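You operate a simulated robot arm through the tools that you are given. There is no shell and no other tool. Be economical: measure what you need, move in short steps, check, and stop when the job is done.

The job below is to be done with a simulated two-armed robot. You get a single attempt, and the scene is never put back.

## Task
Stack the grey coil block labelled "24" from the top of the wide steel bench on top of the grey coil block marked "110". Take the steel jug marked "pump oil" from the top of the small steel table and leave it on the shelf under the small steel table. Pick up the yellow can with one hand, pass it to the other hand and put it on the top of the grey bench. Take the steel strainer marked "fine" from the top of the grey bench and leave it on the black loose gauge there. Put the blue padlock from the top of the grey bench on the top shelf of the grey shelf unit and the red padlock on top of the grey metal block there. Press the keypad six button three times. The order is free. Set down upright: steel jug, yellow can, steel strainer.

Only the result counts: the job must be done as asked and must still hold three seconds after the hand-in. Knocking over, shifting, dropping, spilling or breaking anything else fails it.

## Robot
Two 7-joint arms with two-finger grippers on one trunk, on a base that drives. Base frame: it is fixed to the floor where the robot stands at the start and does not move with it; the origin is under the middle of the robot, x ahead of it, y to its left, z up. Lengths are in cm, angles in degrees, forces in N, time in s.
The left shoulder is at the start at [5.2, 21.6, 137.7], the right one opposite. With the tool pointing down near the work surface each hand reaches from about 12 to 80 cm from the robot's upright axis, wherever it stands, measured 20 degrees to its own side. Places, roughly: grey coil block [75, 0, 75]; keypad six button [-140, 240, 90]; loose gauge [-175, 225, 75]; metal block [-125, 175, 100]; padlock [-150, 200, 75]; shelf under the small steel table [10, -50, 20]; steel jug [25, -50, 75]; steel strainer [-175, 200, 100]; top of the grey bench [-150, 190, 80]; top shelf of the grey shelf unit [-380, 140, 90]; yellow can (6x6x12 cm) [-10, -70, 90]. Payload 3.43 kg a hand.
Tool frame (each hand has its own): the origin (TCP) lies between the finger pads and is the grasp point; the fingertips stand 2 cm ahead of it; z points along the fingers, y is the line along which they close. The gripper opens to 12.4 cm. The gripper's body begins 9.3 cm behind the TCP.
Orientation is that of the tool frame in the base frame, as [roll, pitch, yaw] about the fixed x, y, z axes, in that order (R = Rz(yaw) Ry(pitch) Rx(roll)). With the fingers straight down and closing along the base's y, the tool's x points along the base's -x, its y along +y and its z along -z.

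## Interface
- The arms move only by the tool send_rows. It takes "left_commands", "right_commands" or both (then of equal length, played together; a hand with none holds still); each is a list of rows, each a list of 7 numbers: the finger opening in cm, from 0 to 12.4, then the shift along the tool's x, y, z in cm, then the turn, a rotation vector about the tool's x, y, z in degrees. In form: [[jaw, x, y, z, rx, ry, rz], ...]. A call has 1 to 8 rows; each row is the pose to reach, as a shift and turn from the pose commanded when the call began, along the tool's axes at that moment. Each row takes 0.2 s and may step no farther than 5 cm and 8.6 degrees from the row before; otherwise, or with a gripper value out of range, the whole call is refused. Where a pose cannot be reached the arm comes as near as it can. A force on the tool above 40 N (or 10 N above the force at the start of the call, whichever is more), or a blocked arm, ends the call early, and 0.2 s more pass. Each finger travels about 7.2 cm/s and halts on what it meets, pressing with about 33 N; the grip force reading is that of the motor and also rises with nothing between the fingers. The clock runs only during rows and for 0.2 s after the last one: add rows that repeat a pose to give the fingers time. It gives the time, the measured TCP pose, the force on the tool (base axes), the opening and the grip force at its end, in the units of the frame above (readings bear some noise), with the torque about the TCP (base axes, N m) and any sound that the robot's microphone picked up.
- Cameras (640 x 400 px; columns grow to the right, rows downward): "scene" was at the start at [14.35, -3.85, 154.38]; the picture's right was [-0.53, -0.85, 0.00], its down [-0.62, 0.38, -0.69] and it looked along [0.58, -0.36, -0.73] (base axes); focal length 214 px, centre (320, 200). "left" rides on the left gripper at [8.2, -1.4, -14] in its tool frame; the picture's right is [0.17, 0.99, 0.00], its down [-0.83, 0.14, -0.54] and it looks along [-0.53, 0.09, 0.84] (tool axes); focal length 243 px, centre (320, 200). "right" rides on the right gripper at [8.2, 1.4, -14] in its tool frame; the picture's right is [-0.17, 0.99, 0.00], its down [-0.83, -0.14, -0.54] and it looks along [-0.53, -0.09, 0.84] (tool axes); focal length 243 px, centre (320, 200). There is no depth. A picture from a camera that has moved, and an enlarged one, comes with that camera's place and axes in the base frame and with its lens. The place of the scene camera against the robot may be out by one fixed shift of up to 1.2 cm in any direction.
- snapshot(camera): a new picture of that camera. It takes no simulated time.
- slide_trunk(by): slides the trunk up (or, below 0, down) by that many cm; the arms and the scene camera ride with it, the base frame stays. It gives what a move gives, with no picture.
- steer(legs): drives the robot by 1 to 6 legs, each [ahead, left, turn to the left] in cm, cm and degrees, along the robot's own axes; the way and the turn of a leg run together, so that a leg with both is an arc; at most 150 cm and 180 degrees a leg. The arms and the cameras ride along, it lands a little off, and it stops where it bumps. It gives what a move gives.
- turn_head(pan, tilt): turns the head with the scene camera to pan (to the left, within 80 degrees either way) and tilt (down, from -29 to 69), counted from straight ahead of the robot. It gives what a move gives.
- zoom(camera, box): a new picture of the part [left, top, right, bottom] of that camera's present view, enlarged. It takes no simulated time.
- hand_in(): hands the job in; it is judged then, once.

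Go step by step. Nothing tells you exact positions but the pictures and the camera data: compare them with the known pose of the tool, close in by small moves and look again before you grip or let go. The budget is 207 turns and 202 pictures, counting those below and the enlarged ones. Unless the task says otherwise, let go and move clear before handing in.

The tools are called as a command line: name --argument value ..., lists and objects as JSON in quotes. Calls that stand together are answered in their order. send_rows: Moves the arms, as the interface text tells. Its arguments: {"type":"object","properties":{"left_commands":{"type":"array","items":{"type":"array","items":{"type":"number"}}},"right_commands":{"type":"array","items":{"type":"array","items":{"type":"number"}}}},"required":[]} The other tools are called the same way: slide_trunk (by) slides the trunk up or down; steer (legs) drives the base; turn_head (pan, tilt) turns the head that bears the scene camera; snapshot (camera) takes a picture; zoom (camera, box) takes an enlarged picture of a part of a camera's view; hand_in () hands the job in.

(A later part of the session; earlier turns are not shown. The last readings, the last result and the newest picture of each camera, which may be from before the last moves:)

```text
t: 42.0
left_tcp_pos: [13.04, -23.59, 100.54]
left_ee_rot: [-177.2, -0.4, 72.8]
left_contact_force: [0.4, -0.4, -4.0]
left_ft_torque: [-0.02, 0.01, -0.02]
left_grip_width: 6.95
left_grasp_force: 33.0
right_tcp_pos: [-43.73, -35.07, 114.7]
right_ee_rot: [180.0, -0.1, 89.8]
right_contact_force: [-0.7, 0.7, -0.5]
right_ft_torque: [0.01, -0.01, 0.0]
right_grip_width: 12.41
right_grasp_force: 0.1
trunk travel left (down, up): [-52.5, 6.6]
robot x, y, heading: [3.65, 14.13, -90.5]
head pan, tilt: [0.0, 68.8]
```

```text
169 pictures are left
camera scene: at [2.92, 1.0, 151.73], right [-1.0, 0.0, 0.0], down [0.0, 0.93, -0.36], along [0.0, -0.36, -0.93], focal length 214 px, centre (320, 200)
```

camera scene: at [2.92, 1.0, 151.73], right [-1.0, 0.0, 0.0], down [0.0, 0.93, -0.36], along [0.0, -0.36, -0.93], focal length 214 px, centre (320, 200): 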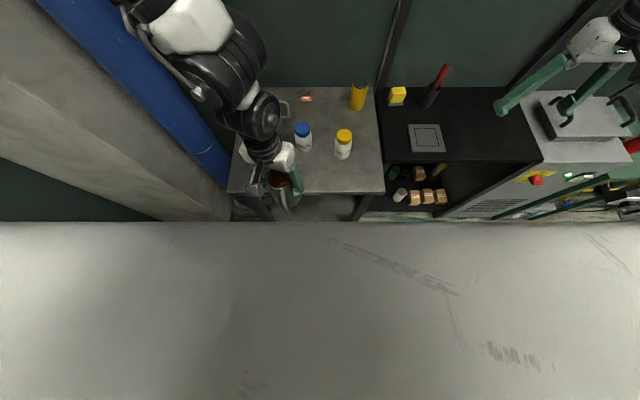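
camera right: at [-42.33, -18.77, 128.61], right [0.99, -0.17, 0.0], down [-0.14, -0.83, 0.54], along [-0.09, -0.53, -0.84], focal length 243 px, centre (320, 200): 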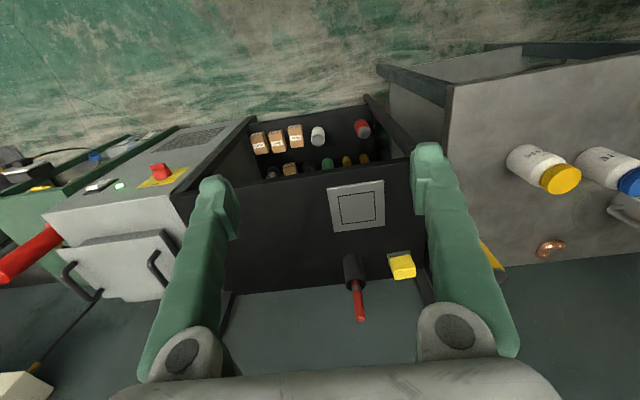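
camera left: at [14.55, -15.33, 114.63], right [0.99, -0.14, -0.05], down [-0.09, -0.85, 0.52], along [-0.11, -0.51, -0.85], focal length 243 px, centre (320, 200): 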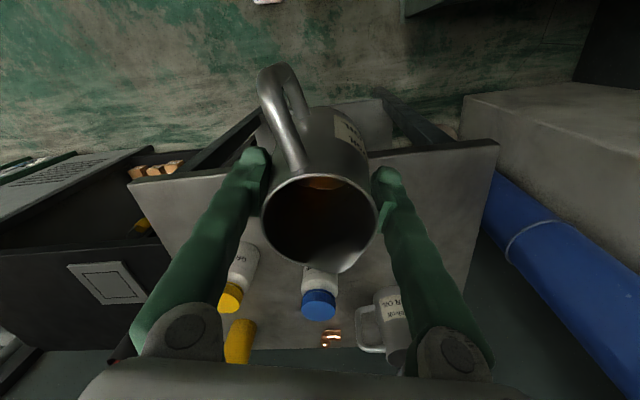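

The base front is compact (about 15 cm ahead of its axis), so driving 10 forward and 8 left is safe.

steer --legs '[[10, 8, 0]]'

snapshot --camera "left"

snapshot --camera "scene"

```text
t: 43.8
left_tcp_pos: [20.97, -33.55, 100.65]
left_ee_rot: [-177.3, -0.3, 72.6]
left_contact_force: [-1.0, -0.1, -3.8]
left_ft_torque: [-0.01, -0.04, -0.01]
left_grip_width: 6.97
left_grasp_force: 33.4
right_tcp_pos: [-35.87, -45.0, 114.61]
right_ee_rot: [179.9, 0.1, 89.6]
right_contact_force: [0.1, 0.4, 0.3]
right_ft_torque: [-0.04, 0.0, -0.02]
right_grip_width: 12.41
right_grasp_force: 0.1
trunk travel left (down, up): [-52.5, 6.6]
robot x, y, heading: [11.34, 3.94, -90.4]
head pan, tilt: [0.0, 68.8]
```

```text
168 pictures are left
camera left: at [22.63, -25.45, 114.76], right [0.99, -0.14, -0.05], down [-0.09, -0.84, 0.53], along [-0.11, -0.52, -0.85], focal length 243 px, centre (320, 200)
```

left: 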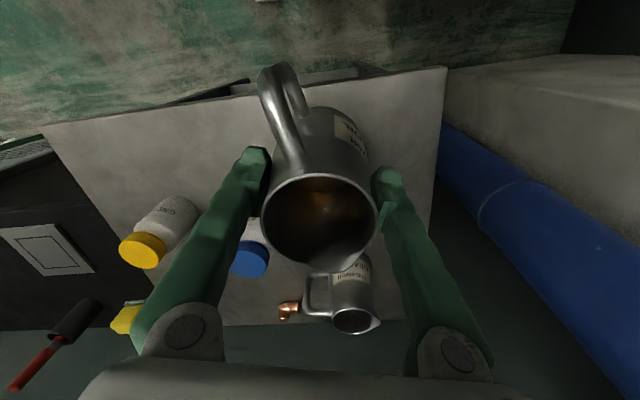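

```text
167 pictures are left
camera scene: at [10.94, -8.87, 151.74], right [-1.0, 0.01, 0.0], down [0.01, 0.93, -0.36], along [0.0, -0.36, -0.93], focal length 214 px, centre (320, 200)
```

scene: 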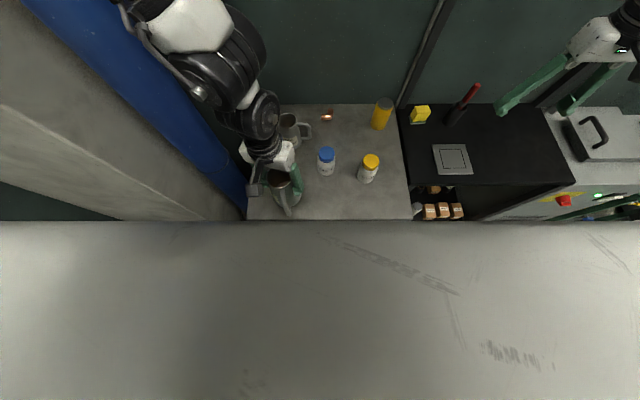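

Driving 4 cm more, then lowering with the trunk so the arm posture stays unchanged.

steer --legs '[[4, 0, 0]]'

slide_trunk --by -7

send_rows --left_commands '[[4, 0, 0, 0, -1.3, 0, 0], [4, 0, 0, 0, -2.7, 0, 0], [4, 0, 0, 0, -2.7, 0, 0]]'

snapshot --camera "left"

```text
t: 44.7
left_tcp_pos: [20.9, -36.82, 100.89]
left_ee_rot: [-177.1, 0.0, 72.8]
left_contact_force: [-1.0, 0.3, -2.7]
left_ft_torque: [-0.08, 0.0, 0.02]
left_grip_width: 6.96
left_grasp_force: 33.2
right_tcp_pos: [-35.7, -48.41, 114.96]
right_ee_rot: [-179.9, 0.4, 89.7]
right_contact_force: [-0.3, 0.6, 0.8]
right_ft_torque: [-0.08, 0.01, 0.02]
right_grip_width: 12.4
right_grasp_force: 0.0
trunk travel left (down, up): [-52.5, 6.6]
robot x, y, heading: [11.29, 0.99, -90.2]
head pan, tilt: [0.0, 68.8]
```

```text
t: 45.8
left_tcp_pos: [21.01, -37.26, 93.71]
left_ee_rot: [-177.1, -0.3, 72.6]
left_contact_force: [-0.5, 0.6, -3.6]
left_ft_torque: [-0.02, -0.02, 0.01]
left_grip_width: 6.99
left_grasp_force: 32.7
right_tcp_pos: [-35.64, -48.95, 107.64]
right_ee_rot: [180.0, 0.2, 89.8]
right_contact_force: [0.9, 0.0, 0.4]
right_ft_torque: [0.03, 0.01, -0.01]
right_grip_width: 12.41
right_grasp_force: 0.0
trunk travel left (down, up): [-45.5, 13.6]
robot x, y, heading: [11.45, 0.22, -90.6]
head pan, tilt: [0.0, 68.8]
```

```text
t: 46.6
left_tcp_pos: [21.08, -37.37, 93.61]
left_ee_rot: [-179.7, -0.3, 72.7]
left_contact_force: [0.4, 0.2, -2.9]
left_ft_torque: [-0.03, -0.02, 0.01]
left_grip_width: 6.98
left_grasp_force: 33.0
right_tcp_pos: [-35.67, -48.98, 107.68]
right_ee_rot: [179.9, 0.0, 89.7]
right_contact_force: [0.9, 0.4, -0.4]
right_ft_torque: [0.01, -0.02, -0.02]
right_grip_width: 12.4
right_grasp_force: 0.0
trunk travel left (down, up): [-45.5, 13.6]
robot x, y, heading: [11.33, -0.2, -90.3]
head pan, tilt: [0.0, 68.8]
```

```text
166 pictures are left
camera left: at [22.06, -29.14, 107.67], right [0.99, -0.13, 0.0], down [-0.11, -0.84, 0.53], along [-0.07, -0.53, -0.85], focal length 243 px, centre (320, 200)
```

left: 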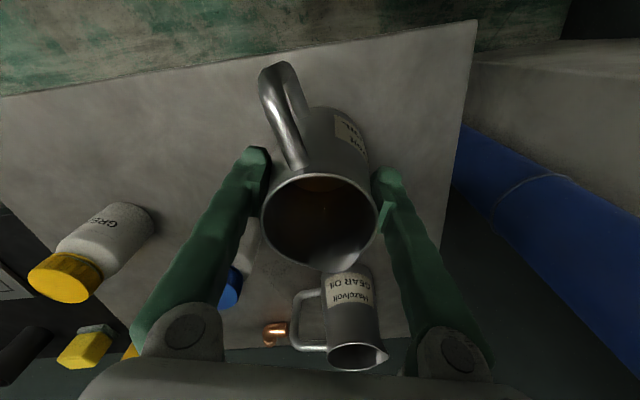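

Level over a free spot with the gear-oil jug well behind. Lowering onto the table.

send_rows --left_commands '[[4, 0, 0, 1, 0, 0, 0], [4, 0, 0, 2, 0, 0, 0], [4, 0, 0, 3, 0, 0, 0], [4, 0, 0, 3.4, 0, 0, 0], [4, 0, 0, 3.7, 0, 0, 0], [4, 0, 0, 3.7, 0, 0, 0]]'

```text
t: 48.0
left_tcp_pos: [20.93, -37.16, 90.08]
left_ee_rot: [-179.9, -0.2, 72.7]
left_contact_force: [6.8, 2.0, 27.0]
left_ft_torque: [-0.64, -0.04, 0.3]
left_grip_width: 6.95
left_grasp_force: 33.3
right_tcp_pos: [-35.67, -48.81, 107.81]
right_ee_rot: [-179.9, 0.1, 89.6]
right_contact_force: [0.1, 0.2, 0.3]
right_ft_torque: [0.02, 0.0, 0.01]
right_grip_width: 12.4
right_grasp_force: 0.1
trunk travel left (down, up): [-45.5, 13.6]
robot x, y, heading: [11.58, 0.18, -90.2]
head pan, tilt: [0.0, 68.8]
```

Contact made. Ease off slightly, open and rise.

send_rows --left_commands '[[4, 0, 0, -0.15, 0, 0, 0], [7.5, 0, 0, -0.15, 0, 0, 0], [9, 0, 0, -0.15, 0, 0, 0], [10, 0, 0, -0.15, 0, 0, 0], [10, 0, 0, -3, 0, 0, 0], [10, 0, 0, -7, 0, 0, 0], [10, 0, 0, -11, 0, 0, 0], [10, 0, 0, -15, 0, 0, 0]]'

snapshot --camera "left"

```text
t: 49.8
left_tcp_pos: [21.17, -37.39, 104.87]
left_ee_rot: [-179.8, -0.2, 72.7]
left_contact_force: [1.0, 0.3, 0.3]
left_ft_torque: [0.0, 0.02, 0.01]
left_grip_width: 10.0
left_grasp_force: 0.1
right_tcp_pos: [-35.74, -48.81, 107.76]
right_ee_rot: [179.9, 0.1, 89.7]
right_contact_force: [-0.4, 0.3, 0.5]
right_ft_torque: [0.02, 0.01, -0.01]
right_grip_width: 12.39
right_grasp_force: 0.0
trunk travel left (down, up): [-45.5, 13.6]
robot x, y, heading: [11.43, 0.13, -90.2]
head pan, tilt: [0.0, 68.8]
```

```text
165 pictures are left
camera left: at [22.2, -29.15, 118.91], right [0.99, -0.14, 0.0], down [-0.11, -0.84, 0.53], along [-0.07, -0.53, -0.85], focal length 243 px, centre (320, 200)
```

left: 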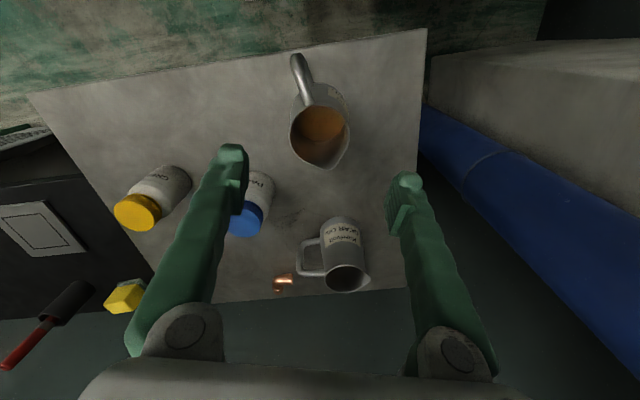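

The jug stands at about (21,-37) with its handle toward me. I'll back off 22 cm, lower the trunk, and reorient the hand for a forward-tilted grip along the handle axis.

steer --legs '[[-22, 0, 0]]'

slide_trunk --by -10

send_rows --left_commands '[[11, 0, 0, 0, 0, 0, -7.3], [11, 0, 0, 0, 0, 0, -14.6], [11, 0, 0, 0, 0, 0, -22], [11, 0, 0, 0, 0, 0, -29.3]]'

send_rows --left_commands '[[11, 0, 0, 0, 0, -8, 0], [11, 0, 0, 0, 0, -16, 0], [11, 0, 0, 0, 0, -24, 0], [11, 0, 0, 0, 0, -32, 0], [11, 0, 0, 0, 0, -40, 0], [11, 0, 0, 0, 0, -48, 0], [11, 0, 0, 0, 0, -55, 0], [11, 0, 0, 0, 0, -55, 0]]'

snapshot --camera "left"

turn_head --pan 10 --tilt 40

snapshot --camera "scene"

```text
t: 51.8
left_tcp_pos: [21.28, -15.65, 104.72]
left_ee_rot: [-179.8, -0.4, 72.7]
left_contact_force: [0.0, -0.4, -0.8]
left_ft_torque: [0.01, 0.0, -0.01]
left_grip_width: 9.98
left_grasp_force: 0.0
right_tcp_pos: [-35.67, -27.2, 107.56]
right_ee_rot: [180.0, 0.0, 89.7]
right_contact_force: [0.7, -0.7, -0.1]
right_ft_torque: [-0.04, 0.0, -0.01]
right_grip_width: 12.4
right_grasp_force: 0.0
trunk travel left (down, up): [-45.5, 13.6]
robot x, y, heading: [11.54, 21.81, -90.3]
head pan, tilt: [0.0, 68.8]
```

```text
t: 53.1
left_tcp_pos: [21.12, -15.64, 94.73]
left_ee_rot: [-179.8, -0.3, 72.7]
left_contact_force: [-1.0, -0.5, -0.2]
left_ft_torque: [-0.03, -0.02, 0.01]
left_grip_width: 10.0
left_grasp_force: 0.1
right_tcp_pos: [-35.72, -27.1, 97.75]
right_ee_rot: [-180.0, 0.1, 89.8]
right_contact_force: [-0.2, 0.5, -0.2]
right_ft_torque: [0.0, 0.01, -0.02]
right_grip_width: 12.41
right_grasp_force: 0.0
trunk travel left (down, up): [-35.5, 23.6]
robot x, y, heading: [11.41, 21.87, -90.4]
head pan, tilt: [0.0, 68.8]
```

```text
t: 54.1
left_tcp_pos: [21.05, -15.67, 94.78]
left_ee_rot: [179.9, -0.3, 102.1]
left_contact_force: [0.0, -0.6, 0.2]
left_ft_torque: [0.03, -0.02, 0.0]
left_grip_width: 10.99
left_grasp_force: 0.2
right_tcp_pos: [-35.53, -27.02, 97.61]
right_ee_rot: [-180.0, 0.2, 89.7]
right_contact_force: [0.5, 0.4, 0.2]
right_ft_torque: [0.0, 0.03, -0.02]
right_grip_width: 12.42
right_grasp_force: 0.0
trunk travel left (down, up): [-35.5, 23.6]
robot x, y, heading: [11.61, 22.11, -90.2]
head pan, tilt: [0.0, 68.8]
```

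```text
t: 55.2
left_tcp_pos: [22.66, -22.18, 98.26]
left_ee_rot: [-168.7, 32.5, 122.2]
left_contact_force: [0.4, 0.3, 0.1]
left_ft_torque: [0.02, 0.05, 0.0]
left_grip_width: 10.99
left_grasp_force: 0.0
left hand out of reach, approached as far as the arm can: row 3, 4, 5
right_tcp_pos: [-35.53, -27.13, 97.59]
right_ee_rot: [-180.0, -0.1, 89.7]
right_contact_force: [0.1, 0.7, 0.3]
right_ft_torque: [0.01, 0.03, 0.02]
right_grip_width: 12.39
right_grasp_force: 0.1
trunk travel left (down, up): [-35.5, 23.6]
robot x, y, heading: [11.17, 22.07, -90.2]
head pan, tilt: [0.0, 68.8]
stopped in row 5 (left hand): the arm was blocked; the commanded pose is now the measured one
```

```text
164 pictures are left
camera left: at [16.08, -9.12, 105.62], right [0.8, 0.55, -0.25], down [0.43, -0.24, 0.87], along [0.42, -0.8, -0.43], focal length 243 px, centre (320, 200)
```

left: 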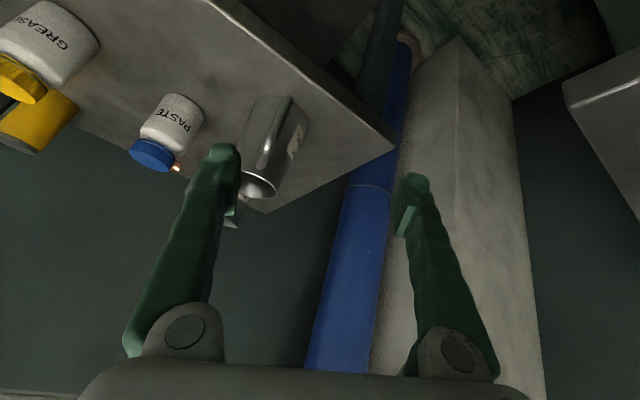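

```text
t: 56.2
left_tcp_pos: [22.54, -22.07, 98.28]
left_ee_rot: [-168.8, 32.6, 122.2]
left_contact_force: [-0.7, 0.0, -0.6]
left_ft_torque: [0.03, 0.01, 0.0]
left_grip_width: 10.99
left_grasp_force: 0.0
right_tcp_pos: [-35.64, -27.09, 97.57]
right_ee_rot: [-179.9, 0.0, 89.7]
right_contact_force: [-0.4, -0.5, -0.1]
right_ft_torque: [-0.01, 0.0, 0.01]
right_grip_width: 12.39
right_grasp_force: 0.0
trunk travel left (down, up): [-35.5, 23.6]
robot x, y, heading: [11.25, 21.91, -90.5]
head pan, tilt: [10.0, 40.0]
```

```text
163 pictures are left
camera scene: at [12.53, -0.31, 136.86], right [-0.99, -0.17, 0.0], down [-0.11, 0.63, -0.77], along [0.13, -0.75, -0.64], focal length 214 px, centre (320, 200)
```

scene: 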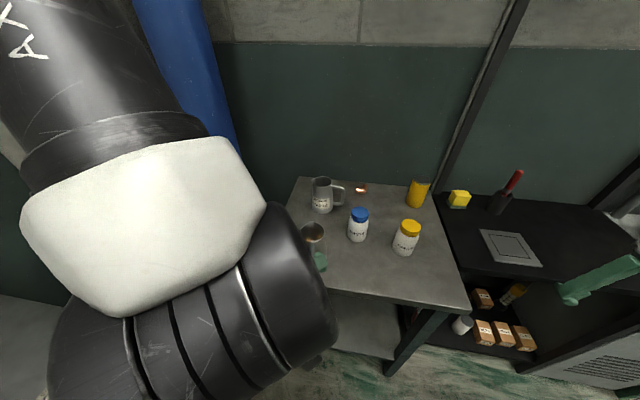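

The wrist folds badly so close in. I'll back up 8 cm and extend the arm while levelling the orientation, staying above the jug.

steer --legs '[[-8, 0, 0]]'

send_rows --left_commands '[[11, -2.4, -2.2, 1, 0.5, -3.5, 2.8], [11, -4.8, -4.3, 2, 1.1, -7, 5.5], [11, -7.2, -6.5, 3, 1.6, -10.4, 8.3], [11, -9.6, -8.6, 4, 2.2, -14, 11], [11, -12.1, -10.8, 4.9, 2.7, -17.4, 13.8], [11, -12.1, -10.8, 4.9, 3.3, -20.9, 16.6], [11, -12.1, -10.8, 4.9, 3.3, -20.9, 16.6]]'

snapshot --camera "left"

```text
t: 57.3
left_tcp_pos: [22.52, -14.31, 98.15]
left_ee_rot: [-168.8, 32.6, 122.0]
left_contact_force: [0.7, -1.0, -0.2]
left_ft_torque: [0.01, 0.0, -0.03]
left_grip_width: 11.01
left_grasp_force: 0.0
right_tcp_pos: [-35.61, -19.09, 97.65]
right_ee_rot: [180.0, 0.0, 89.6]
right_contact_force: [0.9, -0.6, -0.6]
right_ft_torque: [-0.02, 0.01, 0.0]
right_grip_width: 12.41
right_grasp_force: 0.0
trunk travel left (down, up): [-35.5, 23.6]
robot x, y, heading: [11.6, 29.81, -90.5]
head pan, tilt: [10.0, 40.0]
```

```text
t: 58.9
left_tcp_pos: [19.73, -31.07, 103.73]
left_ee_rot: [-174.6, 54.8, 108.3]
left_contact_force: [-0.2, -1.0, 0.5]
left_ft_torque: [0.02, 0.03, 0.01]
left_grip_width: 11.01
left_grasp_force: 0.0
right_tcp_pos: [-35.74, -19.24, 97.51]
right_ee_rot: [179.9, 0.0, 89.6]
right_contact_force: [-0.5, -0.1, 0.2]
right_ft_torque: [0.03, -0.01, -0.01]
right_grip_width: 12.38
right_grasp_force: 0.1
trunk travel left (down, up): [-35.5, 23.6]
robot x, y, heading: [11.61, 29.87, -90.2]
head pan, tilt: [10.0, 40.0]
```

```text
162 pictures are left
camera left: at [14.52, -15.66, 105.23], right [0.93, 0.33, -0.19], down [0.2, 0.01, 0.98], along [0.32, -0.94, -0.05], focal length 243 px, centre (320, 200)
```

left: 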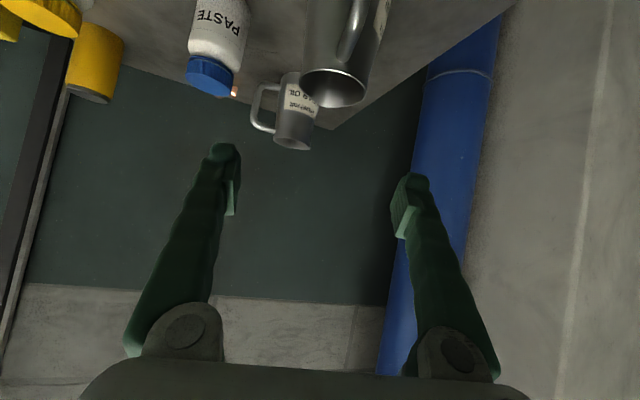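

Good extended posture. I'll correct the small roll and move over the jug axis, still high.

send_rows --left_commands '[[11.5, -1.6, 0, 2.3, 0, 0, 1.7], [11.5, -3.2, -0.1, 4.6, 0, 0, 3.4], [11.5, -3.2, -0.1, 4.6, 0, 0, 3.4]]'

snapshot --camera "left"

snapshot --camera "scene"

```text
t: 59.7
left_tcp_pos: [19.85, -35.5, 102.33]
left_ee_rot: [175.3, 55.3, 95.9]
left_contact_force: [0.8, 0.0, 0.0]
left_ft_torque: [0.01, -0.01, 0.03]
left_grip_width: 11.48
left_grasp_force: 0.1
right_tcp_pos: [-35.7, -19.08, 97.65]
right_ee_rot: [180.0, 0.1, 89.7]
right_contact_force: [0.1, -0.3, 0.5]
right_ft_torque: [-0.01, -0.01, -0.01]
right_grip_width: 12.39
right_grasp_force: 0.0
trunk travel left (down, up): [-35.5, 23.6]
robot x, y, heading: [11.63, 29.86, -90.2]
head pan, tilt: [10.0, 40.0]
```

```text
161 pictures are left
camera left: at [15.58, -19.75, 103.62], right [0.96, 0.26, -0.09], down [0.1, -0.01, 1.0], along [0.26, -0.97, -0.04], focal length 243 px, centre (320, 200)
```

left: 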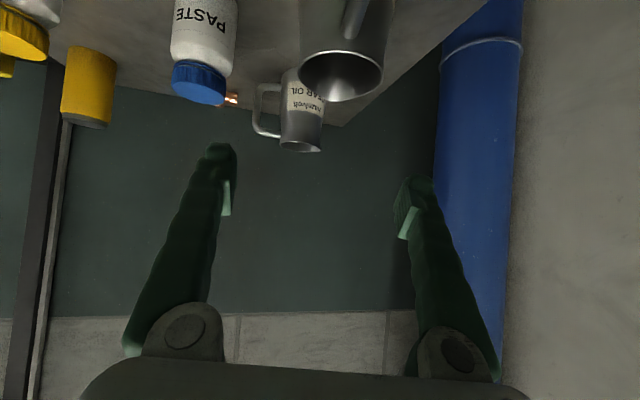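

```text
160 pictures are left
camera scene: at [12.52, 7.69, 136.89], right [-0.99, -0.17, 0.0], down [-0.11, 0.63, -0.77], along [0.13, -0.76, -0.64], focal length 214 px, centre (320, 200)
```

scene: 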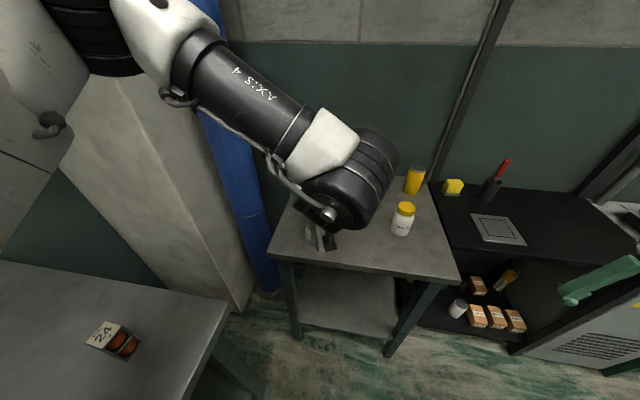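

The jug rim is confirmed at (21,-37.2). I'll align laterally and descend 7 cm with the fingers straddling the jug.

send_rows --left_commands '[[12, -0.9, 0.8, 1.4, 0, 0, -1.7], [12, 1.0, 0.7, 2.7, 0, 0, -1.7], [12, 3.0, 0.6, 4.1, 0, 0, -1.7], [12, 4.9, 0.4, 5.4, 0, 0, -1.7], [12, 4.9, 0.4, 5.4, 0, 0, -1.7], [12, 4.9, 0.4, 5.4, 0, 0, -1.7]]'

snapshot --camera "left"

```text
t: 61.1
left_tcp_pos: [20.95, -37.15, 95.45]
left_ee_rot: [178.0, 55.3, 99.0]
left_contact_force: [0.4, 0.1, 0.3]
left_ft_torque: [-0.01, -0.01, 0.02]
left_grip_width: 12.0
left_grasp_force: 0.1
right_tcp_pos: [-35.58, -19.13, 97.56]
right_ee_rot: [-179.9, 0.0, 89.6]
right_contact_force: [-0.4, -0.7, 0.5]
right_ft_torque: [0.02, 0.01, -0.01]
right_grip_width: 12.41
right_grasp_force: 0.0
trunk travel left (down, up): [-35.5, 23.6]
robot x, y, heading: [11.46, 30.11, -90.5]
head pan, tilt: [10.0, 40.0]
```

```text
159 pictures are left
camera left: at [16.5, -21.43, 96.68], right [0.95, 0.28, -0.12], down [0.12, -0.01, 0.99], along [0.28, -0.96, -0.04], focal length 243 px, centre (320, 200)
```

left: 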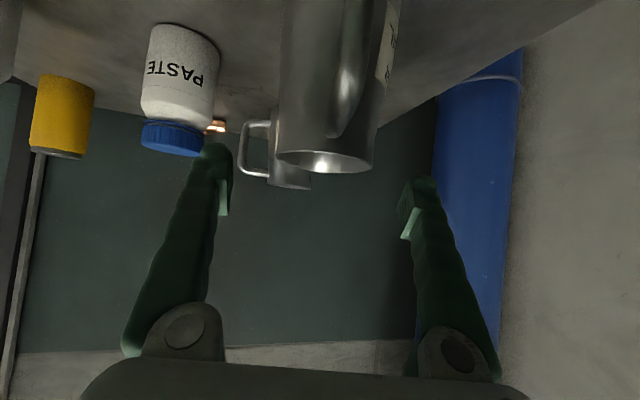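

Jug is centred between the fingers, with the paste bottle clear. Narrow slightly and descend the last 6 cm.

send_rows --left_commands '[[10.6, 1.6, -0.1, 1.2, 0, 0, 0], [10.6, 3.3, -0.2, 2.3, 0, 0, 0], [10.6, 4.9, -0.3, 3.4, 0, 0, 0], [10.6, 4.9, -0.3, 3.4, 0, 0, 0]]'

snapshot --camera "left"

```text
t: 62.1
left_tcp_pos: [20.71, -37.1, 89.56]
left_ee_rot: [177.9, 55.3, 99.1]
left_contact_force: [-0.2, 0.4, -0.6]
left_ft_torque: [0.01, 0.01, 0.02]
left_grip_width: 10.59
left_grasp_force: 0.1
right_tcp_pos: [-35.59, -19.12, 97.63]
right_ee_rot: [180.0, -0.1, 89.6]
right_contact_force: [0.8, -0.2, 0.1]
right_ft_torque: [0.01, 0.02, 0.02]
right_grip_width: 12.39
right_grasp_force: 0.1
trunk travel left (down, up): [-35.5, 23.6]
robot x, y, heading: [11.45, 30.06, -90.3]
head pan, tilt: [10.0, 40.0]
```

```text
158 pictures are left
camera left: at [16.27, -21.4, 90.69], right [0.95, 0.28, -0.12], down [0.12, 0.0, 0.99], along [0.28, -0.96, -0.04], focal length 243 px, centre (320, 200)
```

left: 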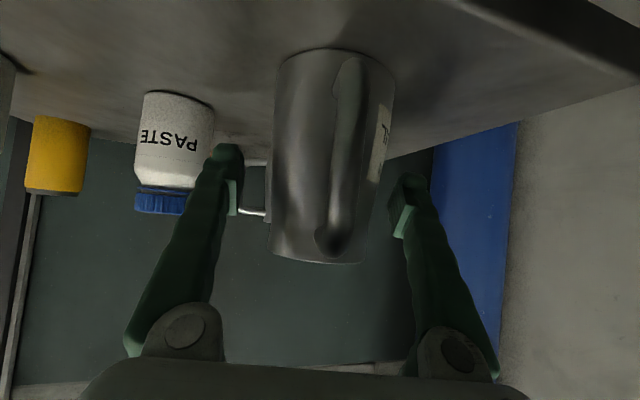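

Fingers are at mid-height on the body. Close.

send_rows --left_commands '[[9, 0, 0, 0, 0, 0, 0], [8, 0, 0, 0, 0, 0, 0], [6.5, 0, 0, 0, 0, 0, 0], [4.5, 0, 0, 0, 0, 0, 0], [4, 0, 0, 0, 0, 0, 0], [4, 0, 0, 0, 0, 0, 0]]'

snapshot --camera "left"

```text
t: 63.5
left_tcp_pos: [20.77, -37.14, 89.52]
left_ee_rot: [178.1, 55.4, 99.2]
left_contact_force: [2.0, 0.1, -0.3]
left_ft_torque: [0.03, -0.08, -0.01]
left_grip_width: 6.97
left_grasp_force: 33.0
right_tcp_pos: [-35.57, -19.26, 97.65]
right_ee_rot: [-180.0, -0.1, 89.5]
right_contact_force: [0.9, 0.5, -0.5]
right_ft_torque: [-0.01, 0.02, 0.0]
right_grip_width: 12.4
right_grasp_force: 0.1
trunk travel left (down, up): [-35.5, 23.6]
robot x, y, heading: [11.87, 29.79, -90.3]
head pan, tilt: [10.0, 40.0]
```

```text
157 pictures are left
camera left: at [16.29, -21.39, 90.69], right [0.95, 0.28, -0.12], down [0.12, -0.01, 0.99], along [0.28, -0.96, -0.04], focal length 243 px, centre (320, 200)
```

left: 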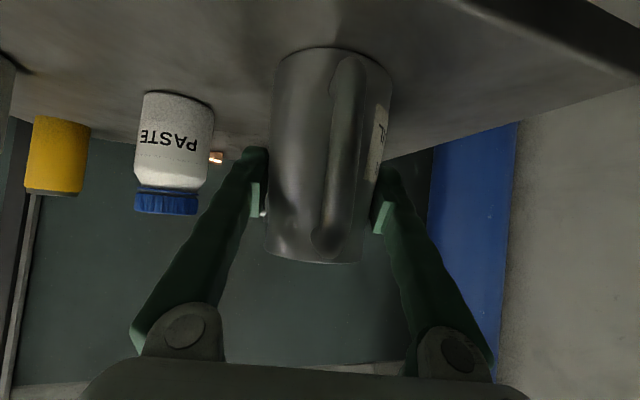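

Gripped at 6.97. Lift with the trunk and back straight away from the table.

slide_trunk --by 4

snapshot --camera "left"

steer --legs '[[-26, 0, 0]]'

snapshot --camera "left"

```text
t: 64.3
left_tcp_pos: [20.82, -37.25, 93.27]
left_ee_rot: [177.9, 55.3, 99.1]
left_contact_force: [0.0, -0.3, -3.8]
left_ft_torque: [-0.02, 0.0, -0.02]
left_grip_width: 7.0
left_grasp_force: 32.9
right_tcp_pos: [-35.7, -19.19, 101.51]
right_ee_rot: [180.0, 0.0, 89.6]
right_contact_force: [0.3, -0.2, -0.2]
right_ft_torque: [0.02, 0.0, 0.01]
right_grip_width: 12.41
right_grasp_force: 0.1
trunk travel left (down, up): [-39.5, 19.6]
robot x, y, heading: [11.3, 29.91, -90.4]
head pan, tilt: [10.0, 40.0]
```

```text
156 pictures are left
camera left: at [16.28, -21.57, 94.59], right [0.95, 0.28, -0.12], down [0.12, -0.01, 0.99], along [0.27, -0.96, -0.04], focal length 243 px, centre (320, 200)
```

left: 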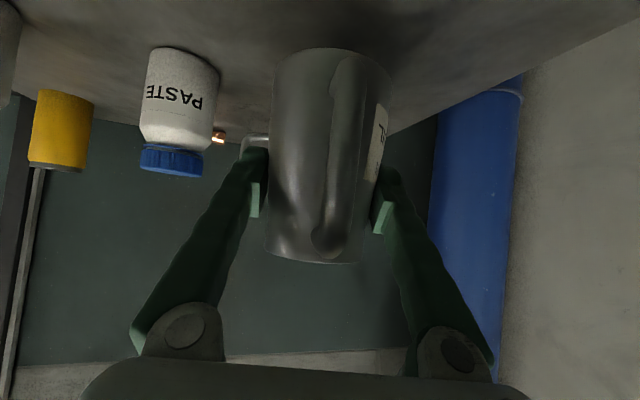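

```text
t: 66.5
left_tcp_pos: [20.98, -11.21, 93.36]
left_ee_rot: [177.9, 55.3, 99.1]
left_contact_force: [0.1, 0.4, -3.4]
left_ft_torque: [-0.02, 0.04, 0.0]
left_grip_width: 6.99
left_grasp_force: 33.1
right_tcp_pos: [-35.56, 6.85, 101.5]
right_ee_rot: [-180.0, 0.0, 89.5]
right_contact_force: [0.2, -0.1, -0.5]
right_ft_torque: [-0.02, 0.06, 0.03]
right_grip_width: 12.38
right_grasp_force: 0.0
trunk travel left (down, up): [-39.5, 19.6]
robot x, y, heading: [11.46, 56.0, -90.3]
head pan, tilt: [10.0, 40.0]
```

```text
155 pictures are left
camera left: at [16.44, 4.45, 94.63], right [0.95, 0.28, -0.12], down [0.12, -0.01, 0.99], along [0.28, -0.96, -0.04], focal length 243 px, centre (320, 200)
```

left: 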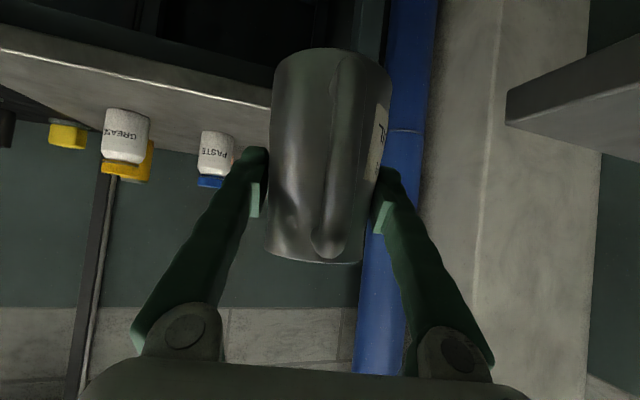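

The jug is safely held. To keep the left elbow clear of the wide bench I'll shift 22 cm to -x, and tuck the right hand back before lowering.

send_rows --right_commands '[[12.4, 4.5, 0, 0, 0, 0, 0], [12.4, 9, 0, 0, 0, 0, 0], [12.4, 13.5, 0, 0, 0, 0, 0], [12.4, 18, 0, 0, 0, 0, 0], [12.4, 18, 0, 0, 0, 0, 0]]'

steer --legs '[[0, -20, 0]]'

turn_head --pan 0 --tilt 40

snapshot --camera "scene"

```text
t: 67.7
left_tcp_pos: [20.96, -11.4, 93.45]
left_ee_rot: [177.9, 55.3, 99.1]
left_contact_force: [-0.3, -0.4, -4.0]
left_ft_torque: [-0.01, 0.0, 0.0]
left_grip_width: 6.96
left_grasp_force: 33.2
right_tcp_pos: [-35.94, 24.78, 102.35]
right_ee_rot: [179.9, -0.1, 89.6]
right_contact_force: [0.1, 0.0, 0.5]
right_ft_torque: [0.05, 0.0, -0.02]
right_grip_width: 12.39
right_grasp_force: 0.1
right hand out of reach, approached as far as the arm can: row 4, 5
trunk travel left (down, up): [-39.5, 19.6]
robot x, y, heading: [12.01, 56.31, -90.4]
head pan, tilt: [10.0, 40.0]
```

```text
t: 71.0
left_tcp_pos: [0.53, -11.15, 93.47]
left_ee_rot: [178.0, 55.2, 98.8]
left_contact_force: [-0.6, -0.1, -3.1]
left_ft_torque: [-0.03, -0.02, -0.02]
left_grip_width: 6.97
left_grasp_force: 32.9
right_tcp_pos: [-56.25, 25.16, 102.43]
right_ee_rot: [179.8, 0.1, 89.3]
right_contact_force: [0.1, 0.0, -0.7]
right_ft_torque: [-0.02, -0.01, -0.01]
right_grip_width: 12.39
right_grasp_force: 0.2
trunk travel left (down, up): [-39.5, 19.6]
robot x, y, heading: [-8.28, 56.08, -90.6]
head pan, tilt: [10.0, 40.0]
```

```text
t: 71.8
left_tcp_pos: [0.5, -10.93, 93.33]
left_ee_rot: [177.9, 55.3, 98.9]
left_contact_force: [-0.3, 0.2, -2.8]
left_ft_torque: [-0.02, 0.0, -0.01]
left_grip_width: 6.98
left_grasp_force: 32.9
right_tcp_pos: [-56.26, 25.11, 102.46]
right_ee_rot: [179.9, 0.0, 89.3]
right_contact_force: [0.4, 0.4, 0.2]
right_ft_torque: [0.01, 0.02, -0.03]
right_grip_width: 12.42
right_grasp_force: 0.0
trunk travel left (down, up): [-39.5, 19.6]
robot x, y, heading: [-8.24, 56.2, -90.9]
head pan, tilt: [0.0, 40.0]
```

```text
154 pictures are left
camera scene: at [-8.93, 34.58, 140.8], right [-1.0, 0.01, 0.0], down [0.01, 0.64, -0.77], along [-0.01, -0.77, -0.64], focal length 214 px, centre (320, 200)
```

scene: 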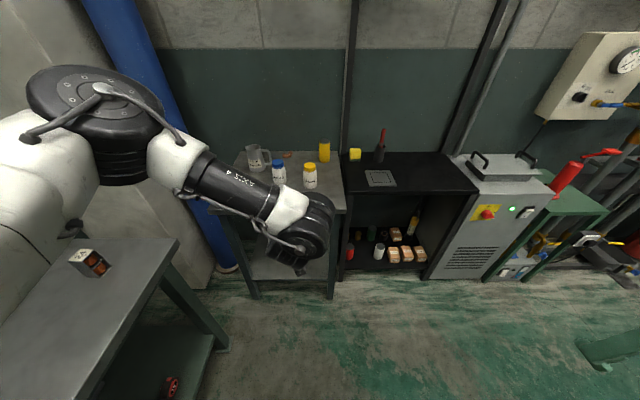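

The left elbow would come close to the bench corner when lowered, so I'll raise the right hand, shift to -x and approach the table obliquely (heading -60°).

send_rows --right_commands '[[12.4, 0, 0, -4.5, 0, 0, 0], [12.4, 0, 0, -9, 0, 0, 0], [12.4, 0, 0, -13.5, 0, 0, 0], [12.4, 0, 0, -18, 0, 0, 0], [12.4, 0, 0, -22.5, 0, 0, 0], [12.4, 0, 0, -27, 0, 0, 0], [12.4, 0, 0, -30, 0, 0, 0]]'

steer --legs '[[0, -36, 0], [0, 0, 31]]'

turn_head --pan 20 --tilt 35

snapshot --camera "scene"

```text
t: 73.3
left_tcp_pos: [0.53, -11.16, 93.36]
left_ee_rot: [177.9, 55.3, 98.8]
left_contact_force: [-0.4, -0.3, -3.3]
left_ft_torque: [-0.02, 0.0, 0.07]
left_grip_width: 6.98
left_grasp_force: 32.9
right_tcp_pos: [-55.8, 24.76, 129.1]
right_ee_rot: [179.8, 0.1, 89.4]
right_contact_force: [0.0, 0.5, 0.4]
right_ft_torque: [0.03, -0.04, 0.02]
right_grip_width: 12.41
right_grasp_force: 0.0
right hand out of reach, approached as far as the arm can: row 6, 7
trunk travel left (down, up): [-39.5, 19.6]
robot x, y, heading: [-8.41, 56.47, -90.9]
head pan, tilt: [0.0, 40.0]
```

```text
t: 80.7
left_tcp_pos: [-1.84, 3.86, 93.4]
left_ee_rot: [177.9, 55.4, 130.1]
left_contact_force: [-1.3, 0.4, -3.4]
left_ft_torque: [-0.02, -0.04, 0.01]
left_grip_width: 6.96
left_grasp_force: 32.8
right_tcp_pos: [-68.59, 5.41, 129.06]
right_ee_rot: [180.0, 0.1, 120.6]
right_contact_force: [1.1, -0.4, 0.0]
right_ft_torque: [0.0, 0.0, 0.0]
right_grip_width: 12.41
right_grasp_force: 0.1
trunk travel left (down, up): [-39.5, 19.6]
robot x, y, heading: [-44.69, 56.67, -59.5]
head pan, tilt: [0.0, 40.0]
```

```text
t: 81.6
left_tcp_pos: [-1.77, 3.92, 93.39]
left_ee_rot: [177.9, 55.3, 130.1]
left_contact_force: [0.1, -0.3, -3.0]
left_ft_torque: [-0.02, -0.02, 0.03]
left_grip_width: 6.97
left_grasp_force: 33.3
right_tcp_pos: [-68.51, 5.35, 128.99]
right_ee_rot: [179.9, 0.1, 120.6]
right_contact_force: [-0.6, -1.4, -0.6]
right_ft_torque: [-0.01, 0.04, -0.01]
right_grip_width: 12.39
right_grasp_force: 0.0
trunk travel left (down, up): [-39.5, 19.6]
robot x, y, heading: [-44.17, 56.51, -59.2]
head pan, tilt: [20.0, 35.0]
```

```text
153 pictures are left
camera scene: at [-31.02, 39.87, 141.56], right [-0.64, -0.77, 0.0], down [-0.44, 0.36, -0.82], along [0.63, -0.52, -0.57], focal length 214 px, centre (320, 200)
```

scene: 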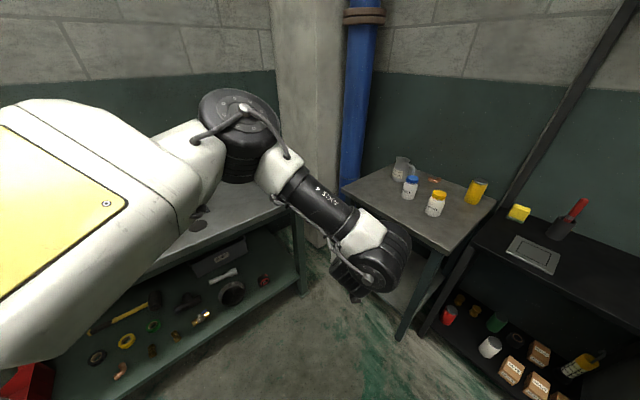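

There is clear space around the elbow here. Lowering the trunk.

slide_trunk --by -39

snapshot --camera "scene"

snapshot --camera "left"

```text
t: 84.0
left_tcp_pos: [5.2, 5.57, 64.77]
left_ee_rot: [-179.5, 53.3, 140.7]
left_contact_force: [-0.3, -0.2, -3.6]
left_ft_torque: [0.0, 0.0, 0.0]
left_grip_width: 6.96
left_grasp_force: 33.3
right_tcp_pos: [-66.51, 1.97, 98.25]
right_ee_rot: [179.8, -5.5, 120.7]
right_contact_force: [0.6, 0.5, 0.5]
right_ft_torque: [-0.01, 0.02, -0.01]
right_grip_width: 12.41
right_grasp_force: 0.0
trunk travel left (down, up): [-12.0, 47.0]
robot x, y, heading: [-44.37, 56.61, -59.3]
head pan, tilt: [20.0, 35.0]
stopped: the arm was blocked; the commanded pose is now the measured one
```

```text
152 pictures are left
camera scene: at [-26.48, 32.22, 111.96], right [-0.63, -0.77, 0.0], down [-0.44, 0.36, -0.82], along [0.63, -0.52, -0.57], focal length 214 px, centre (320, 200)
```

scene: 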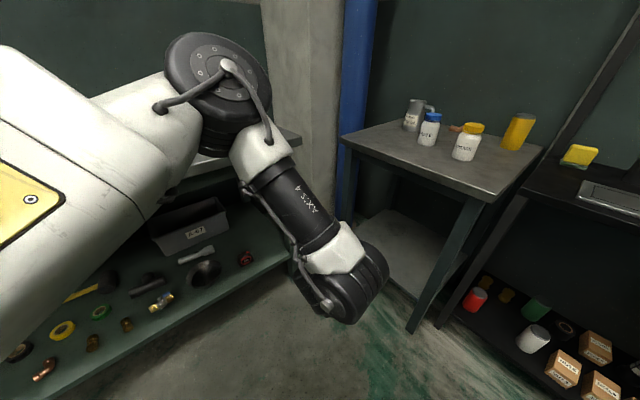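

```text
151 pictures are left
camera left: at [-8.17, 14.93, 66.64], right [0.55, 0.82, -0.14], down [0.14, 0.07, 0.99], along [0.82, -0.56, -0.08], focal length 243 px, centre (320, 200)
```

left: 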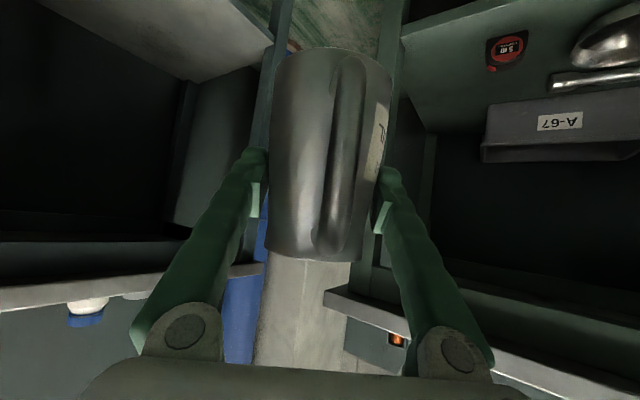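

The trunk stopped early, likely because the right hand (already at its reach limit) was blocked. I'll bring the right hand to a more relaxed pose and try again.

send_rows --right_commands '[[12.4, -4, 0, 1, 0, 0, 0], [12.4, -8, 0, 2, 0, 0, 0], [12.4, -12, 0, 2, 0, 0, 0], [12.4, -12, 0, 2, 0, 0, 0]]'

slide_trunk --by -8

snapshot --camera "scene"

```text
t: 85.0
left_tcp_pos: [5.04, 5.79, 65.07]
left_ee_rot: [-179.7, 53.4, 140.8]
left_contact_force: [-0.2, -0.1, -2.9]
left_ft_torque: [-0.01, 0.0, 0.03]
left_grip_width: 6.96
left_grasp_force: 32.6
right_tcp_pos: [-60.8, -8.02, 95.27]
right_ee_rot: [179.8, -5.4, 120.6]
right_contact_force: [-1.0, 0.4, 0.9]
right_ft_torque: [-0.01, -0.05, 0.01]
right_grip_width: 12.4
right_grasp_force: 0.2
trunk travel left (down, up): [-12.0, 47.0]
robot x, y, heading: [-44.7, 56.36, -59.5]
head pan, tilt: [20.0, 35.0]
```

```text
t: 86.2
left_tcp_pos: [7.88, 6.99, 56.51]
left_ee_rot: [-179.6, 52.7, 144.2]
left_contact_force: [0.5, 0.4, -3.1]
left_ft_torque: [0.0, -0.02, 0.02]
left_grip_width: 6.95
left_grasp_force: 33.4
right_tcp_pos: [-60.66, -8.08, 87.35]
right_ee_rot: [179.8, -5.4, 120.6]
right_contact_force: [0.1, 0.4, -0.6]
right_ft_torque: [-0.03, -0.02, 0.0]
right_grip_width: 12.42
right_grasp_force: 0.0
trunk travel left (down, up): [-4.0, 55.0]
robot x, y, heading: [-44.37, 56.57, -59.4]
head pan, tilt: [20.0, 35.0]
```

```text
150 pictures are left
camera scene: at [-25.24, 30.13, 103.8], right [-0.63, -0.77, 0.0], down [-0.44, 0.36, -0.82], along [0.63, -0.52, -0.57], focal length 214 px, centre (320, 200)
```

scene: 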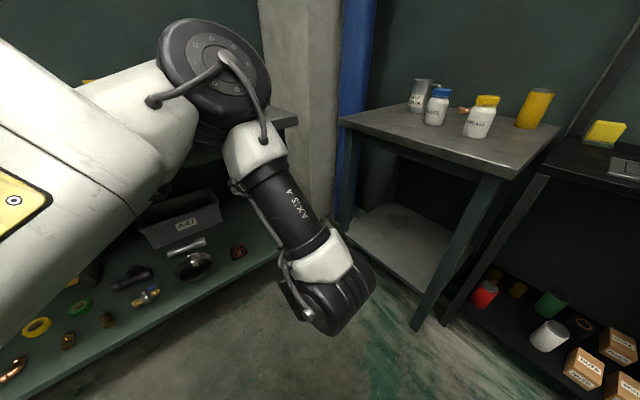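

The trunk is low now. I need the shelf height precisely, so zoom in there.

zoom --camera "scene" --box '[320, 90, 560, 340]'

snapshot --camera "left"

```text
1.60 times, centred on (440, 215) of scene
camera zoom: at [-25.24, 30.13, 103.8], right [-0.63, -0.77, 0.0], down [-0.44, 0.36, -0.82], along [0.63, -0.52, -0.57], focal length 343 px, centre (128, 176)
```

zoom: 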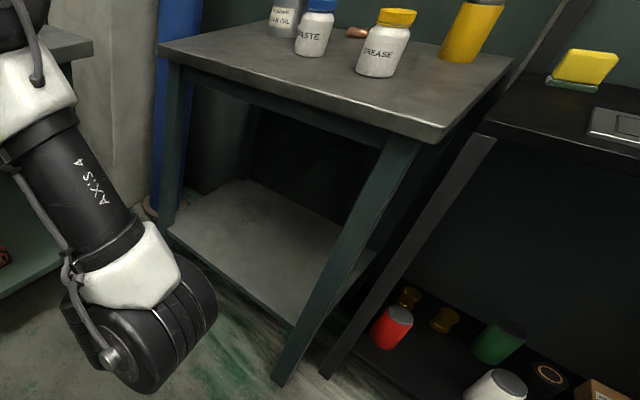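

```text
148 pictures are left
camera left: at [-6.04, 15.46, 58.53], right [0.5, 0.85, -0.14], down [0.14, 0.07, 0.99], along [0.85, -0.51, -0.09], focal length 243 px, centre (320, 200)
```

left: 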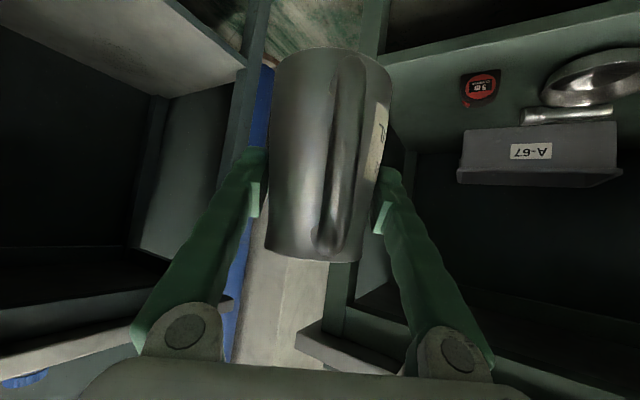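

Shelf is at z≈24, front edge at y≈-32, so I need TCP z≈29.5. Lowering the left arm by 20 cm here in free space first.

send_rows --left_commands '[[4, 2.7, 0, 2, 0, -0.5, 0], [4, 5.3, 0, 4, 0, -1, 0], [4, 8, 0.1, 6.1, 0, -1.5, 0], [4, 10.7, 0.1, 8.1, 0, -2, 0], [4, 13.3, 0.1, 10.2, 0, -2.6, 0], [4, 16, 0.2, 12.2, 0, -2.6, 0], [4, 16, 0.2, 12.2, 0, -2.6, 0]]'

snapshot --camera "left"

snapshot --camera "scene"

```text
t: 87.8
left_tcp_pos: [5.03, 5.62, 36.84]
left_ee_rot: [-179.6, 56.0, 140.5]
left_contact_force: [0.1, -1.2, -3.4]
left_ft_torque: [0.0, 0.01, 0.03]
left_grip_width: 6.97
left_grasp_force: 33.4
right_tcp_pos: [-60.64, -7.95, 87.25]
right_ee_rot: [179.8, -5.4, 120.7]
right_contact_force: [-0.2, 0.4, 0.9]
right_ft_torque: [0.0, -0.02, -0.06]
right_grip_width: 12.37
right_grasp_force: 0.0
trunk travel left (down, up): [-4.0, 55.0]
robot x, y, heading: [-44.6, 56.49, -59.2]
head pan, tilt: [20.0, 35.0]
```

```text
147 pictures are left
camera left: at [-8.29, 14.91, 37.82], right [0.56, 0.82, -0.14], down [0.1, 0.1, 0.99], along [0.82, -0.57, -0.03], focal length 243 px, centre (320, 200)
```

left: 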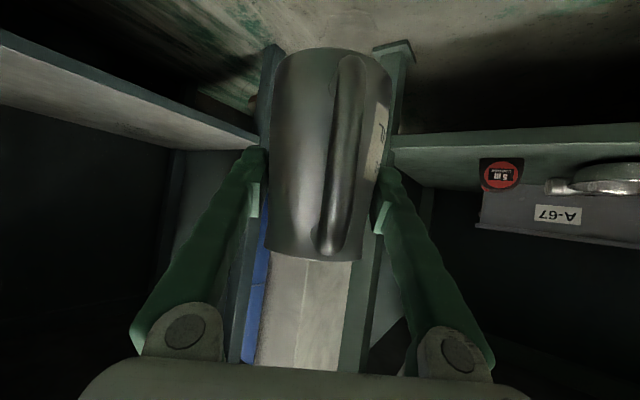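

```text
146 pictures are left
camera scene: at [-25.25, 30.11, 103.8], right [-0.63, -0.77, 0.0], down [-0.44, 0.36, -0.82], along [0.63, -0.52, -0.57], focal length 214 px, centre (320, 200)
```

scene: 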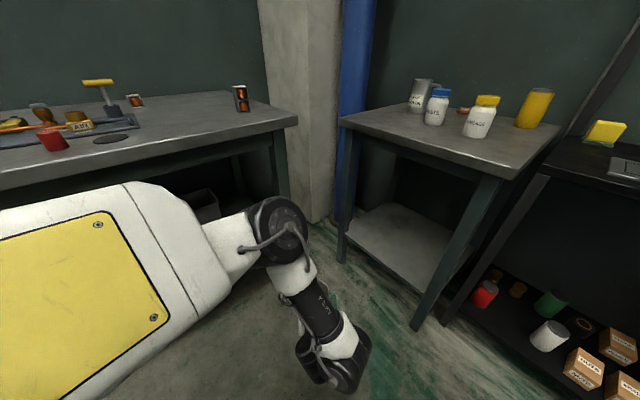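

Arm is low with the elbow clear. Before driving in, I'll tuck the right hand inward and up so it passes over the cart safely.

send_rows --right_commands '[[12.4, 1.2, 4.1, -1.7, 0, 0, 0], [12.4, 2.4, 8.2, -3.4, 0, 0, 0], [12.4, 3.6, 12.3, -5, 0, 0, 0], [12.4, 4.8, 16.4, -6.7, 0, 0, 0], [12.4, 6, 20.6, -8.4, 0, 0, 0], [12.4, 7.2, 24.7, -10, 0, 0, 0], [12.4, 7.2, 24.7, -10, 0, 0, 0]]'

turn_head --pan -20 --tilt 35

snapshot --camera "scene"

```text
t: 89.4
left_tcp_pos: [5.26, 5.47, 36.83]
left_ee_rot: [-179.6, 56.1, 140.5]
left_contact_force: [-1.1, -1.1, -3.4]
left_ft_torque: [-0.02, -0.01, 0.0]
left_grip_width: 6.97
left_grasp_force: 33.7
right_tcp_pos: [-44.12, 10.85, 94.91]
right_ee_rot: [179.6, -5.3, 120.6]
right_contact_force: [-0.7, -0.2, -0.7]
right_ft_torque: [0.0, -0.04, 0.0]
right_grip_width: 12.38
right_grasp_force: 0.1
right hand out of reach, approached as far as the arm can: row 4, 5, 6, 7
trunk travel left (down, up): [-4.0, 55.0]
robot x, y, heading: [-44.64, 56.74, -59.6]
head pan, tilt: [20.0, 35.0]
```

```text
t: 90.5
left_tcp_pos: [5.25, 5.6, 36.93]
left_ee_rot: [-179.6, 56.0, 140.4]
left_contact_force: [-0.6, 0.7, -3.2]
left_ft_torque: [-0.04, 0.01, -0.02]
left_grip_width: 6.97
left_grasp_force: 32.9
right_tcp_pos: [-44.17, 10.95, 95.01]
right_ee_rot: [179.6, -5.3, 120.6]
right_contact_force: [0.0, 0.6, 1.2]
right_ft_torque: [0.02, -0.01, 0.02]
right_grip_width: 12.38
right_grasp_force: 0.1
trunk travel left (down, up): [-4.0, 55.0]
robot x, y, heading: [-44.28, 56.93, -59.6]
head pan, tilt: [-20.0, 35.0]
```

```text
145 pictures are left
camera scene: at [-30.4, 27.03, 103.79], right [-0.98, -0.19, 0.0], down [-0.11, 0.56, -0.82], along [0.15, -0.8, -0.57], focal length 214 px, centre (320, 200)
```

scene: 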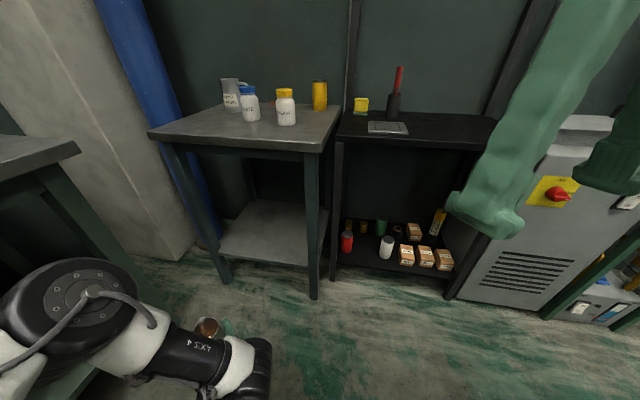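

The hand would enter at too oblique an angle past the front leg. I'll extend the arm ahead and turn its azimuth, to keep the elbow back.

send_rows --left_commands '[[4, -1.6, -1, 2.3, 2.5, 0, 1.7], [4, -3.1, -2, 4.7, 5, 0, 3.4], [4, -4.7, -3.1, 7, 7.5, 0, 5], [4, -6.2, -4.1, 9.4, 10, 0, 6.7], [4, -7.8, -5.1, 11.7, 12.5, 0, 8.4], [4, -7.8, -5.1, 11.7, 12.5, 0, 8.4]]'

snapshot --camera "scene"

snapshot --camera "left"

```text
t: 91.8
left_tcp_pos: [8.45, -5.35, 39.66]
left_ee_rot: [-179.6, 56.0, 125.7]
left_contact_force: [-0.2, 0.4, -3.4]
left_ft_torque: [-0.01, -0.03, 0.0]
left_grip_width: 6.92
left_grasp_force: 32.8
left hand out of reach, approached as far as the arm can: row 4, 5, 6
right_tcp_pos: [-44.06, 10.89, 94.94]
right_ee_rot: [179.6, -5.3, 120.6]
right_contact_force: [0.1, 0.3, 0.3]
right_ft_torque: [0.01, 0.01, -0.02]
right_grip_width: 12.39
right_grasp_force: 0.0
trunk travel left (down, up): [-4.0, 55.0]
robot x, y, heading: [-44.36, 56.29, -59.5]
head pan, tilt: [-20.0, 35.0]
```

```text
144 pictures are left
camera scene: at [-30.38, 27.01, 103.78], right [-0.98, -0.18, 0.0], down [-0.11, 0.56, -0.82], along [0.15, -0.8, -0.57], focal length 214 px, centre (320, 200)
```

scene: 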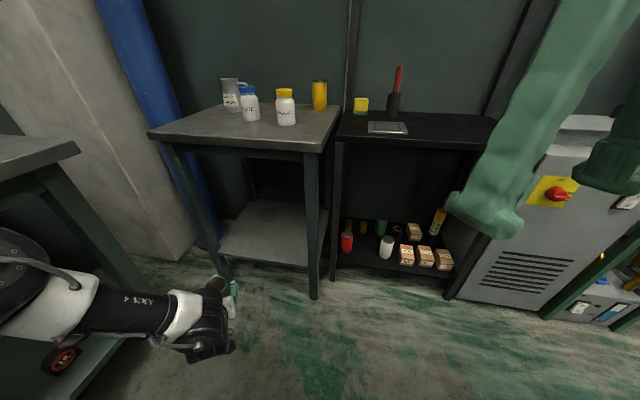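

```text
143 pictures are left
camera left: at [-2.18, 7.06, 40.65], right [0.75, 0.65, -0.14], down [0.12, 0.07, 0.99], along [0.65, -0.76, -0.03], focal length 243 px, centre (320, 200)
```

left: 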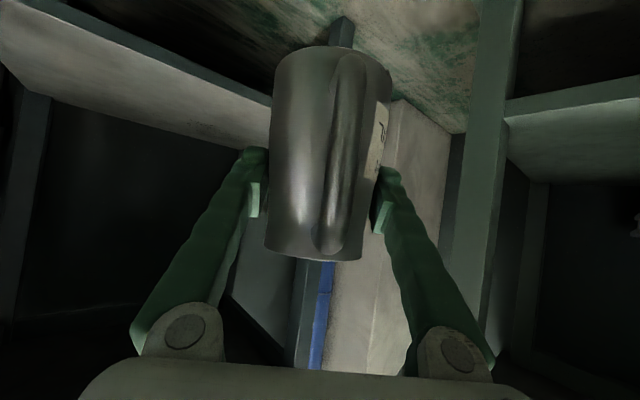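

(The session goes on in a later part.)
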